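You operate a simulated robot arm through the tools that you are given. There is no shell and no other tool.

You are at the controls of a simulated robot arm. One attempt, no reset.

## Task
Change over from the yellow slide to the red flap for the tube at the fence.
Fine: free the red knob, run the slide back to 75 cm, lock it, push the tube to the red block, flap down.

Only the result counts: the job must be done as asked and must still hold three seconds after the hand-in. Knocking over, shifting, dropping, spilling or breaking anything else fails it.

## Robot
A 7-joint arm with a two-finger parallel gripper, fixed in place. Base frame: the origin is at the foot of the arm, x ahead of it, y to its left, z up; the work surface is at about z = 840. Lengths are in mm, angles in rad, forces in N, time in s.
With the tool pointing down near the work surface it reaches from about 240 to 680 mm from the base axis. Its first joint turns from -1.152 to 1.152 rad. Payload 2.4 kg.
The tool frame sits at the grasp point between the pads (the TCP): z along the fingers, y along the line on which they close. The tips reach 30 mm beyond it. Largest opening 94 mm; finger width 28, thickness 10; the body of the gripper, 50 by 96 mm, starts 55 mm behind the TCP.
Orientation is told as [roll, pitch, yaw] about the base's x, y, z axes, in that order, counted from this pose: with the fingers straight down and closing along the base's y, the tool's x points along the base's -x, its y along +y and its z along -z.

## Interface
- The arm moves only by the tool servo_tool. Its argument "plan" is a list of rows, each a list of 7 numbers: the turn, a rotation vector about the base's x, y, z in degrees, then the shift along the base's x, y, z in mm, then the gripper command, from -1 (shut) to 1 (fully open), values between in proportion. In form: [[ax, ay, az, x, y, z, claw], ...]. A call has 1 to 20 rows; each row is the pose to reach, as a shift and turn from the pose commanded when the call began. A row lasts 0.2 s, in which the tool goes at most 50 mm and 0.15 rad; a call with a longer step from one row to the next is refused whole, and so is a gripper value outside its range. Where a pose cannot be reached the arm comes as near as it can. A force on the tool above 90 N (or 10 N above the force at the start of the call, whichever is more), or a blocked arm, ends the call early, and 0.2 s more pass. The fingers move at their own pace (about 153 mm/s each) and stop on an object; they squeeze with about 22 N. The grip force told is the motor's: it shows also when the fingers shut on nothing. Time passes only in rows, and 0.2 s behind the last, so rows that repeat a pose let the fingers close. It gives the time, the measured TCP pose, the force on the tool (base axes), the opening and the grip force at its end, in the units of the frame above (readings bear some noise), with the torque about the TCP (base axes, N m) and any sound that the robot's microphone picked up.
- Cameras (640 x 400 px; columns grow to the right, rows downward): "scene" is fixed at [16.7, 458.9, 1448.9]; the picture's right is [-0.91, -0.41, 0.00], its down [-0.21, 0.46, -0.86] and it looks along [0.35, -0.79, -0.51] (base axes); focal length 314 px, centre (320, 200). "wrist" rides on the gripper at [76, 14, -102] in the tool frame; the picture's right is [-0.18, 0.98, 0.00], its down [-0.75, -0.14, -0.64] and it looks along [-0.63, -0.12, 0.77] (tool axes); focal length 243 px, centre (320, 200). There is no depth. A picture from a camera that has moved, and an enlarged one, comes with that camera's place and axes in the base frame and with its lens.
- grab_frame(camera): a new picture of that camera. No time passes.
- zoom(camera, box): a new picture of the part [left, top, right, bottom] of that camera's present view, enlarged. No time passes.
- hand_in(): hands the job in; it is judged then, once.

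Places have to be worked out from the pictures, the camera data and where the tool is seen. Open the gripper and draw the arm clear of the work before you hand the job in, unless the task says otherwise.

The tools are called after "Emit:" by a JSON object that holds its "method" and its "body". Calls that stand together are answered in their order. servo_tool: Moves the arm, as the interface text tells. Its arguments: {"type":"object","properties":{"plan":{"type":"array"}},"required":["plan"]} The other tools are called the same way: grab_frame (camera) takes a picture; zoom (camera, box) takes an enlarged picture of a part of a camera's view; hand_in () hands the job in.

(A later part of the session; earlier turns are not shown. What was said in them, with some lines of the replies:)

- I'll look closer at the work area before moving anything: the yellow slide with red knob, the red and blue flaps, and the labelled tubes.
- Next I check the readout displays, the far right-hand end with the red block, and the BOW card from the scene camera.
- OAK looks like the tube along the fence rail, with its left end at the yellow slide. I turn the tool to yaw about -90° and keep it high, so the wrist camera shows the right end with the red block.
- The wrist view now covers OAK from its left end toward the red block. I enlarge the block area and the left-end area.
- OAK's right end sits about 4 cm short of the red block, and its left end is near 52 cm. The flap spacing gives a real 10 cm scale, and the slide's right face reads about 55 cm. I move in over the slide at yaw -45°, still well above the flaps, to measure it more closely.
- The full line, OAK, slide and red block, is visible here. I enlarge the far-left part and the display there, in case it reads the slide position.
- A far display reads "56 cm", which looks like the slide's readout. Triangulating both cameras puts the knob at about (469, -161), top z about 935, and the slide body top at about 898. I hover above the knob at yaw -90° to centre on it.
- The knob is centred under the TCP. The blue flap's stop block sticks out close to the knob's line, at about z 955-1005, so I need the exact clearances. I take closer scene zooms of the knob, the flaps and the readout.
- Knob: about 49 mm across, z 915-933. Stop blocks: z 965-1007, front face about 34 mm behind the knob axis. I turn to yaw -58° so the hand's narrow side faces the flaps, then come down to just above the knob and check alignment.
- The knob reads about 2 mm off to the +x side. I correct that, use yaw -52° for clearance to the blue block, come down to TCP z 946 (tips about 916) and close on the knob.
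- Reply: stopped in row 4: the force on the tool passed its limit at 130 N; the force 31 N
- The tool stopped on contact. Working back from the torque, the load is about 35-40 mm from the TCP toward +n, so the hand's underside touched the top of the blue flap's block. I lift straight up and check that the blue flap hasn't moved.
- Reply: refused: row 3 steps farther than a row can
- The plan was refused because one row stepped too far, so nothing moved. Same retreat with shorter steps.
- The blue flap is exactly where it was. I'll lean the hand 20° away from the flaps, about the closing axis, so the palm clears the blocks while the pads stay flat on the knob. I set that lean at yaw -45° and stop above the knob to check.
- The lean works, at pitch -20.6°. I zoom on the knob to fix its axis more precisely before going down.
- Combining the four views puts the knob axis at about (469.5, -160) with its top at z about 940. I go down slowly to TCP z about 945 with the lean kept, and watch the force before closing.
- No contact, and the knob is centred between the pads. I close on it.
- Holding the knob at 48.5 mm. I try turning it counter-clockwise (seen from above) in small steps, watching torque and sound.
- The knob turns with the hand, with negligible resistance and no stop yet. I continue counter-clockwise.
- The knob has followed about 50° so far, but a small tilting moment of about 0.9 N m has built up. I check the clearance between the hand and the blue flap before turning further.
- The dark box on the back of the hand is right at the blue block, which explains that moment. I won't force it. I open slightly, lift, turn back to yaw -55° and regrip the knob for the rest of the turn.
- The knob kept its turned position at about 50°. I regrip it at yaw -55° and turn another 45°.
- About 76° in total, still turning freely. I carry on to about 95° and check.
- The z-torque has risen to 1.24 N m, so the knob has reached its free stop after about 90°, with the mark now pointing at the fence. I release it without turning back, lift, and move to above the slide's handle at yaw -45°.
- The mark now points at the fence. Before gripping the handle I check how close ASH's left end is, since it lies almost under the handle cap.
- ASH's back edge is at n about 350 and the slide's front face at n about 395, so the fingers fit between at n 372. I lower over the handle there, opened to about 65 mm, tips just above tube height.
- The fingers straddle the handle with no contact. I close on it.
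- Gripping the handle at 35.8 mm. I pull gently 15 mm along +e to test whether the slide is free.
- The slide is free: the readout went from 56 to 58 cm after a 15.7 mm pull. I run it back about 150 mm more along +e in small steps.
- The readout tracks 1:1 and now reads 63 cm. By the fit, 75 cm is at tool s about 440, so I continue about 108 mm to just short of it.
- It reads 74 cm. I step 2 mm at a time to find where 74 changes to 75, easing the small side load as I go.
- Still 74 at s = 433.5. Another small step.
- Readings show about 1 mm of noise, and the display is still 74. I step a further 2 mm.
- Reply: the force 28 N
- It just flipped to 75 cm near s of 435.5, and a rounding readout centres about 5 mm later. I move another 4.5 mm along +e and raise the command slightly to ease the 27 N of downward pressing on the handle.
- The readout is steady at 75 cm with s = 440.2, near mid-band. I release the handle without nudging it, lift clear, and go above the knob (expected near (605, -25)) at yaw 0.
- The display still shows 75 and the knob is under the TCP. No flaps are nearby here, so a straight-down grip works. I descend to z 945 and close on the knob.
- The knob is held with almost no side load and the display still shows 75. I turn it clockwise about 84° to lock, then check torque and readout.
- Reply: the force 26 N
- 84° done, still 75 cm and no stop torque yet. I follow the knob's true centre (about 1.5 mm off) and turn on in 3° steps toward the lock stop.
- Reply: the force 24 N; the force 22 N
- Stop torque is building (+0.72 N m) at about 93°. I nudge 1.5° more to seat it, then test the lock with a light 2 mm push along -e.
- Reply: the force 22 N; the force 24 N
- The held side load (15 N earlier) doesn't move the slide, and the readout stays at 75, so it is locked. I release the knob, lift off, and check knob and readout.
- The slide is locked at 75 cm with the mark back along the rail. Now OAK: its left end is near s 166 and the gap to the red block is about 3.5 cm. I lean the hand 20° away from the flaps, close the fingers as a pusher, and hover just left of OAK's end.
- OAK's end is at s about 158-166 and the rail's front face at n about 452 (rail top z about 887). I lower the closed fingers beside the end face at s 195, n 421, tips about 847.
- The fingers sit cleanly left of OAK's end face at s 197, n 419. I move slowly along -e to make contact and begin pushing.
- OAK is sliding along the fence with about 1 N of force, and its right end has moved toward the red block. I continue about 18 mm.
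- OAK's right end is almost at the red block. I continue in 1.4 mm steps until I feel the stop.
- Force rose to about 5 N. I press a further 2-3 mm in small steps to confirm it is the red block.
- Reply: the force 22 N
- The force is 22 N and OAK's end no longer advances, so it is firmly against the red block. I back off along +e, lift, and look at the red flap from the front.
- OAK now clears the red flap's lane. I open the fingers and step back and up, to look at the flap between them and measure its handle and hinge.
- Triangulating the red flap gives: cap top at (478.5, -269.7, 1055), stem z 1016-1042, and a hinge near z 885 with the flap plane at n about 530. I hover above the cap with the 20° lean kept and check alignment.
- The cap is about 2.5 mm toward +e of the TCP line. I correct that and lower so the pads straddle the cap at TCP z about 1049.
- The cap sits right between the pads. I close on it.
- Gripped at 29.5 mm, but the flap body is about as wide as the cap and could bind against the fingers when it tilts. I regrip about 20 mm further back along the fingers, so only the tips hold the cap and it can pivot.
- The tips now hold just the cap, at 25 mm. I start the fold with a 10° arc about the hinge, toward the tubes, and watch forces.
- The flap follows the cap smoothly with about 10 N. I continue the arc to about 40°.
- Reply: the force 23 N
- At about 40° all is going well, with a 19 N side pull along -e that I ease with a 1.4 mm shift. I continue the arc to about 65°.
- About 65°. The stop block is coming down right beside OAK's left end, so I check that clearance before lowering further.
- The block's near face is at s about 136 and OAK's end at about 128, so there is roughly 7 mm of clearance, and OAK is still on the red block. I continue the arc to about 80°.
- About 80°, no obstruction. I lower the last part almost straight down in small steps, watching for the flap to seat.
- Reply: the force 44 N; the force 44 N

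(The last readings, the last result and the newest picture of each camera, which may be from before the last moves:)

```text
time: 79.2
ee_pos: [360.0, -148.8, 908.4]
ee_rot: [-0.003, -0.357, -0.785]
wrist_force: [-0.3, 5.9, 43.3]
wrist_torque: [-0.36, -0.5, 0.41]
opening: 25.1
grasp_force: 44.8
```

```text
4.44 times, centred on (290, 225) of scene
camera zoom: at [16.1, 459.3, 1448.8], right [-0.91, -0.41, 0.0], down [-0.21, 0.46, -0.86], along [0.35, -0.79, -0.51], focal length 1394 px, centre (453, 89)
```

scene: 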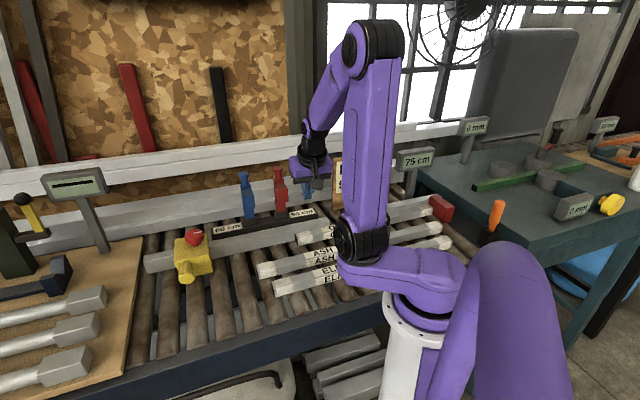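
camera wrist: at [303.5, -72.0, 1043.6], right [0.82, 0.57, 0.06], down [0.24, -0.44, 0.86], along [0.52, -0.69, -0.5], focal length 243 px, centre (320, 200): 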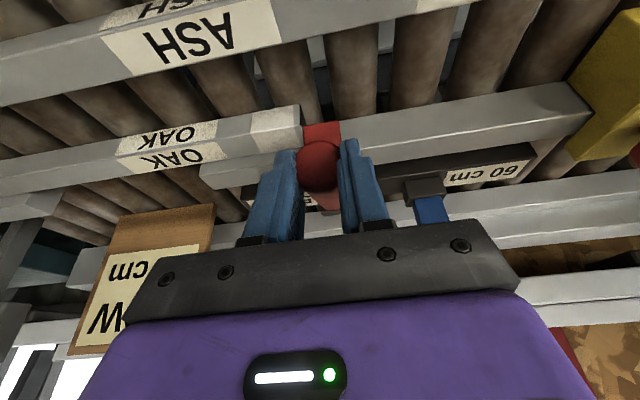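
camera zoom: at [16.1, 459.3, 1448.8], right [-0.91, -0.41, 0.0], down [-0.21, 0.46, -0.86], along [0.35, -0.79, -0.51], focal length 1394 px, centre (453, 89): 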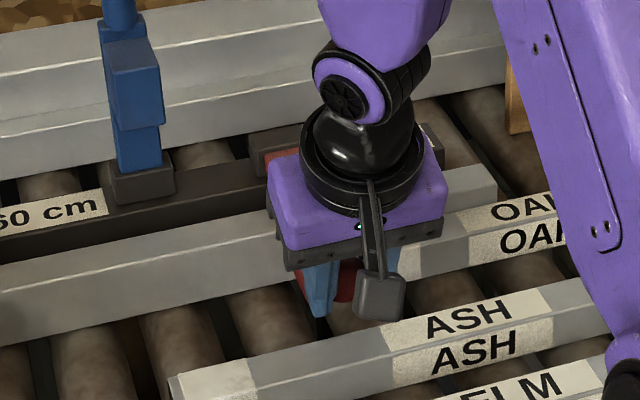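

Resistance is steady at 43 N while the cap slides in the tips, so the flap has met its stop. I open, lift clear, and inspect whether it lies fully down.

Emit:
{"method": "servo_tool", "body": {"plan": [[0, 0, 0, 0, 0, 3, -0.5], [0, 0, 0, 0, 0, 3, 0.2], [0, 0, 0, 0, 0, 3, 0.4], [0, 0, 0, 0, 0, 30, 0.4], [0, 0, 0, 0, 0, 70, 0.4], [0, 0, 0, -15, 15, 110, 0.4], [0, 0, 0, -30, 30, 150, 0.4], [0, 0, 0, -45, 45, 180, 0.4], [0, 0, 0, -45, 45, 180, 0.4]]}}

Emit:
{"method": "grab_frame", "body": {"camera": "wrist"}}

Emit:
{"method": "grab_frame", "body": {"camera": "scene"}}

Emit:
{"method": "zoom", "body": {"camera": "scene", "box": [230, 180, 340, 270]}}

Emit:
{"method": "zoom", "body": {"camera": "wrist", "box": [230, 20, 430, 180]}}

```text
time: 81.2
ee_pos: [315.3, -101.9, 1085.8]
ee_rot: [-0.004, -0.35, -0.786]
wrist_force: [0.1, 0.4, 0.3]
wrist_torque: [0.03, 0.0, 0.04]
opening: 65.8
grasp_force: 0.0
```

```text
taken
camera wrist: at [249.1, -17.5, 1157.2], right [0.82, 0.57, 0.06], down [0.25, -0.44, 0.86], along [0.52, -0.69, -0.5], focal length 243 px, centre (320, 200)
```

wrist: 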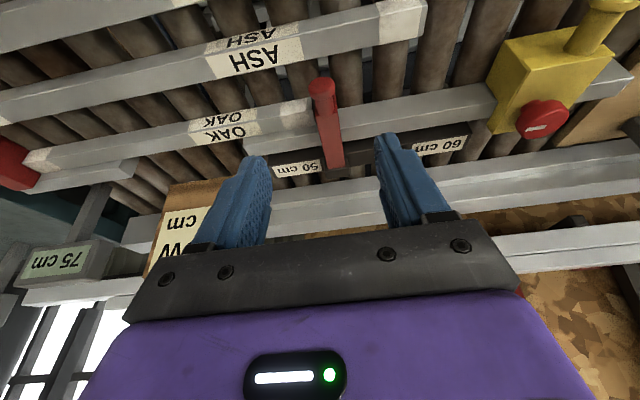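

```text
taken
```

scene: 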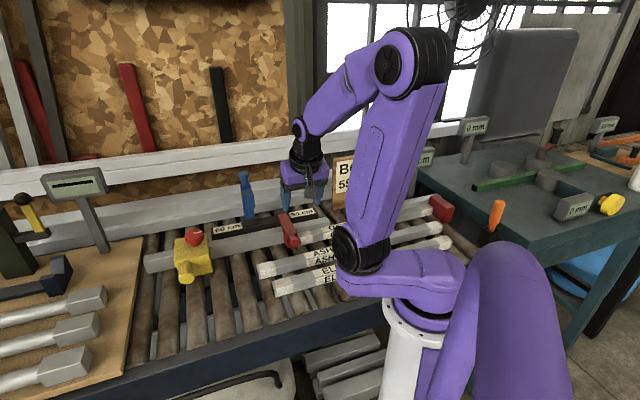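

```text
4.44 times, centred on (285, 225) of scene
camera zoom: at [16.7, 459.0, 1448.9], right [-0.91, -0.41, 0.0], down [-0.21, 0.46, -0.86], along [0.35, -0.79, -0.51], focal length 1394 px, centre (476, 89)
```

zoom: 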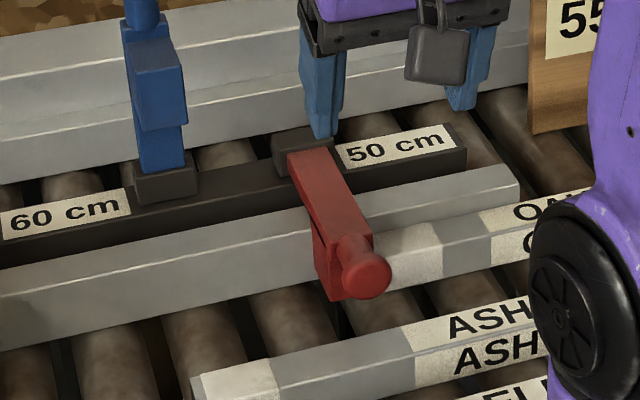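

```text
2.50 times, centred on (330, 100) of wrist
camera zoom: at [249.1, -17.5, 1157.2], right [0.82, 0.57, 0.06], down [0.25, -0.44, 0.86], along [0.52, -0.69, -0.5], focal length 606 px, centre (295, 450)
```

zoom: 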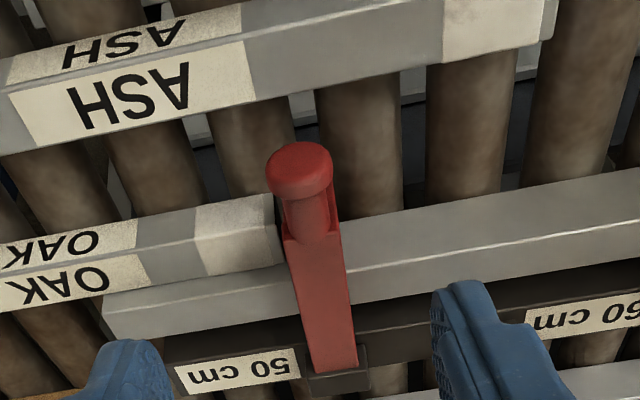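

The red flap lies across the rail with its stop block in OAK's lane. I zoom to confirm it is fully seated, that OAK touches the red block, and that the slide and readout are unchanged.

Emit:
{"method": "zoom", "body": {"camera": "scene", "box": [265, 200, 335, 256]}}

Emit:
{"method": "zoom", "body": {"camera": "scene", "box": [400, 180, 460, 230]}}

Emit:
{"method": "zoom", "body": {"camera": "wrist", "box": [0, 130, 160, 290]}}

Emit:
{"method": "zoom", "body": {"camera": "wrist", "box": [270, 60, 370, 180]}}

Emit:
{"method": "zoom", "body": {"camera": "scene", "box": [140, 160, 280, 290]}}

```text
7.14 times, centred on (300, 228) of scene
camera zoom: at [16.7, 459.0, 1448.9], right [-0.91, -0.41, 0.0], down [-0.21, 0.46, -0.86], along [0.35, -0.79, -0.51], focal length 2240 px, centre (463, 0)
```

zoom: 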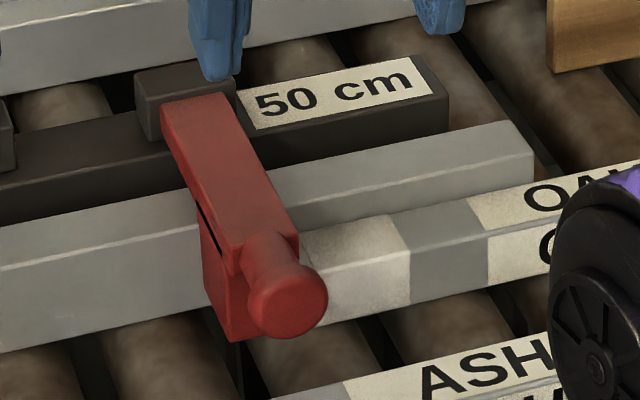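

```text
8.00 times, centred on (430, 205) of scene
camera zoom: at [16.7, 459.0, 1448.9], right [-0.91, -0.41, 0.0], down [-0.21, 0.46, -0.86], along [0.35, -0.79, -0.51], focal length 2508 px, centre (-560, 160)
```

zoom: 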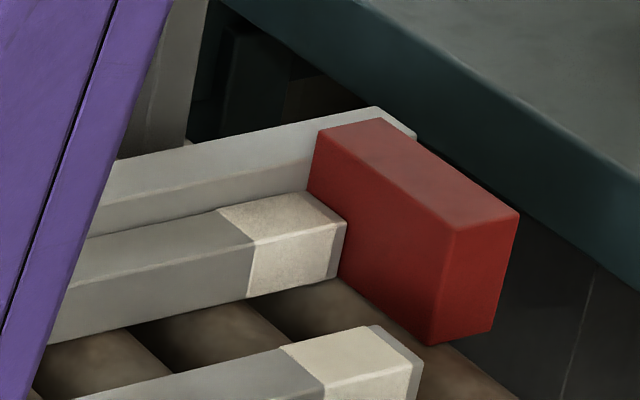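

```text
2.50 times, centred on (80, 210) of wrist
camera zoom: at [249.1, -17.5, 1157.2], right [0.82, 0.57, 0.06], down [0.25, -0.44, 0.86], along [0.52, -0.69, -0.5], focal length 606 px, centre (920, 175)
```

zoom: 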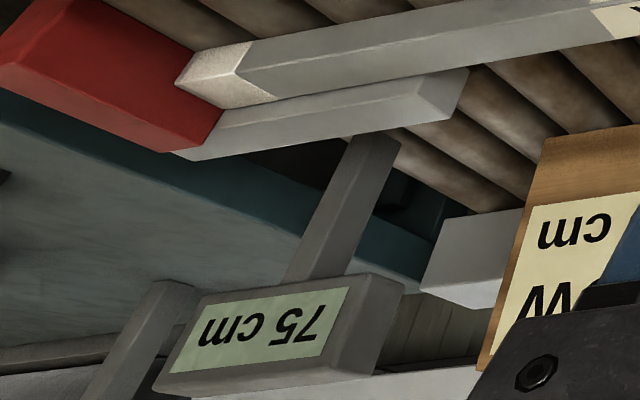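

```text
3.33 times, centred on (320, 120) of wrist
camera zoom: at [249.1, -17.5, 1157.2], right [0.82, 0.57, 0.06], down [0.25, -0.44, 0.86], along [0.52, -0.69, -0.5], focal length 809 px, centre (320, 467)
```

zoom: 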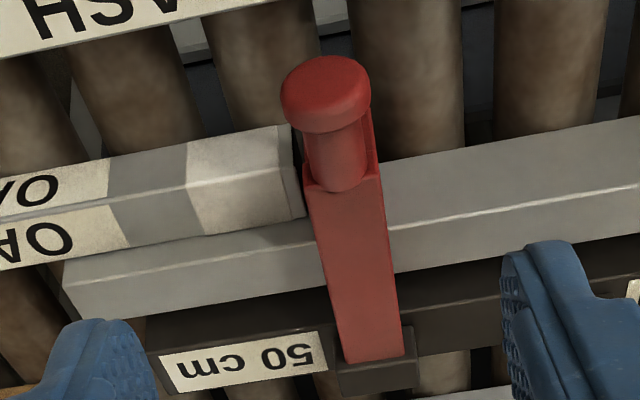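

```text
3.08 times, centred on (210, 225) of scene
camera zoom: at [16.7, 459.0, 1448.9], right [-0.91, -0.41, 0.0], down [-0.21, 0.46, -0.86], along [0.35, -0.79, -0.51], focal length 965 px, centre (658, 123)
```

zoom: 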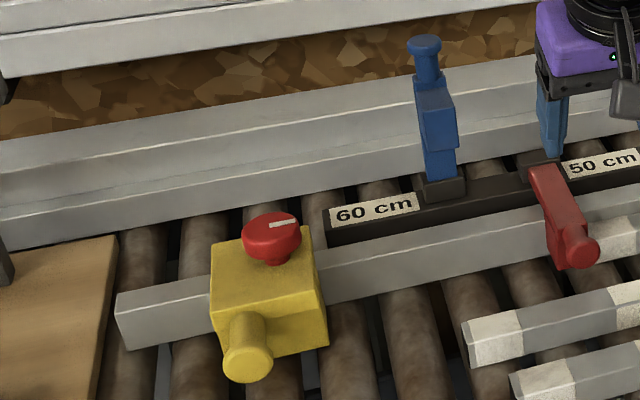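

Everything checks out: flap flat with its block in front of OAK's end, OAK tight against the red block, readout 75 cm, knob mark in the locked position, blue flap upright. I open fully, straighten up and draw the arm well clear.

Emit:
{"method": "servo_tool", "body": {"plan": [[0, 0, 0, 0, 0, 35, 1], [0, 0, 0, 0, 0, 70, 1], [4.7, 4.7, 0, 0, 0, 105, 1], [9.4, 9.4, 0, 0, 0, 135, 1], [14.1, 14.1, 0, 0, 0, 160, 1], [14.1, 14.1, 0, 0, 0, 160, 1], [14.1, 14.1, 0, 0, 0, 160, 1], [14.1, 14.1, 0, 0, 0, 160, 1]]}}

Emit:
{"method": "grab_frame", "body": {"camera": "scene"}}

Emit:
{"method": "grab_frame", "body": {"camera": "wrist"}}

Emit:
{"method": "zoom", "body": {"camera": "scene", "box": [376, 140, 472, 240]}}

```text
time: 83.0
ee_pos: [314.8, -100.8, 1245.7]
ee_rot: [-0.005, -0.002, -0.784]
wrist_force: [0.4, 0.4, -0.1]
wrist_torque: [0.04, 0.02, -0.03]
opening: 93.5
grasp_force: 0.1
```

```text
taken
```

scene: 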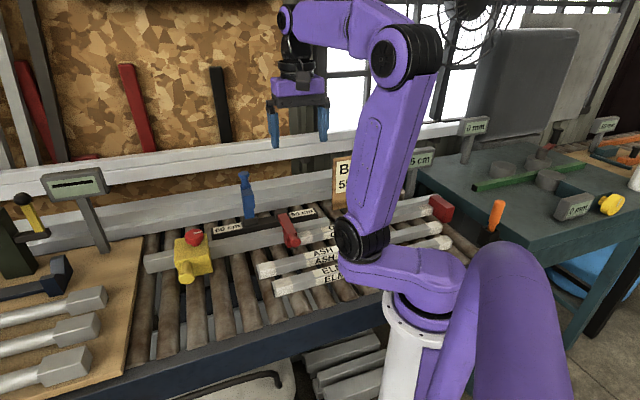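

```text
taken
camera wrist: at [270.0, -38.1, 1348.4], right [0.83, 0.56, -0.01], down [0.43, -0.63, 0.64], along [0.36, -0.53, -0.76], focal length 243 px, centre (320, 200)
```

wrist: 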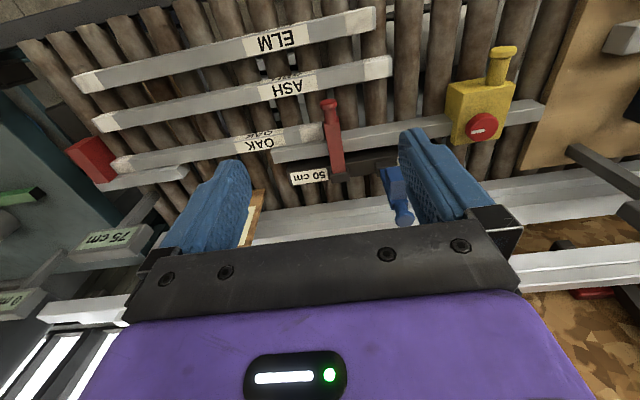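

```text
4.00 times, centred on (424, 190) of scene
camera zoom: at [16.7, 458.9, 1448.9], right [-0.91, -0.41, 0.0], down [-0.21, 0.46, -0.86], along [0.35, -0.79, -0.51], focal length 1254 px, centre (-96, 240)
```

zoom: 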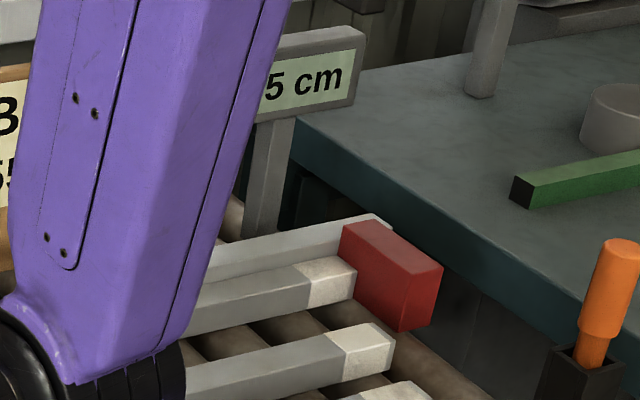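

The final views show the slide locked at 75 cm, OAK against the red block, the red flap down, and nothing else moved. The arm is clear with the gripper open, so I hand in.

Emit:
{"method": "hand_in", "body": {}}

```text
The job is handed in.
```

The changeover is finished and handed in; the judging result hasn't come back to me.

- **Slide:** I freed the red knob, ran the yellow slide back until the readout showed 75 cm, and locked it again. A light push on the knob afterwards did not move it.
- **Tube:** I took OAK as the tube at the fence and pushed it along until it was firmly against the red block.
- **Flap:** The red flap is folded down across the rail, with its stop block just left of OAK's end. It met its stop and lies flat.

**Contact with the blue flap:** On the first approach to the knob, the hand bumped the top of the blue flap's block hard enough to trip the force limit (130 N). The hand may have brushed the block once more while turning the knob. I compared views before and after the first bump and the blue flap had not moved; it was still upright at the end.

I saw nothing else moved. The gripper is open and the arm is clear of the work.
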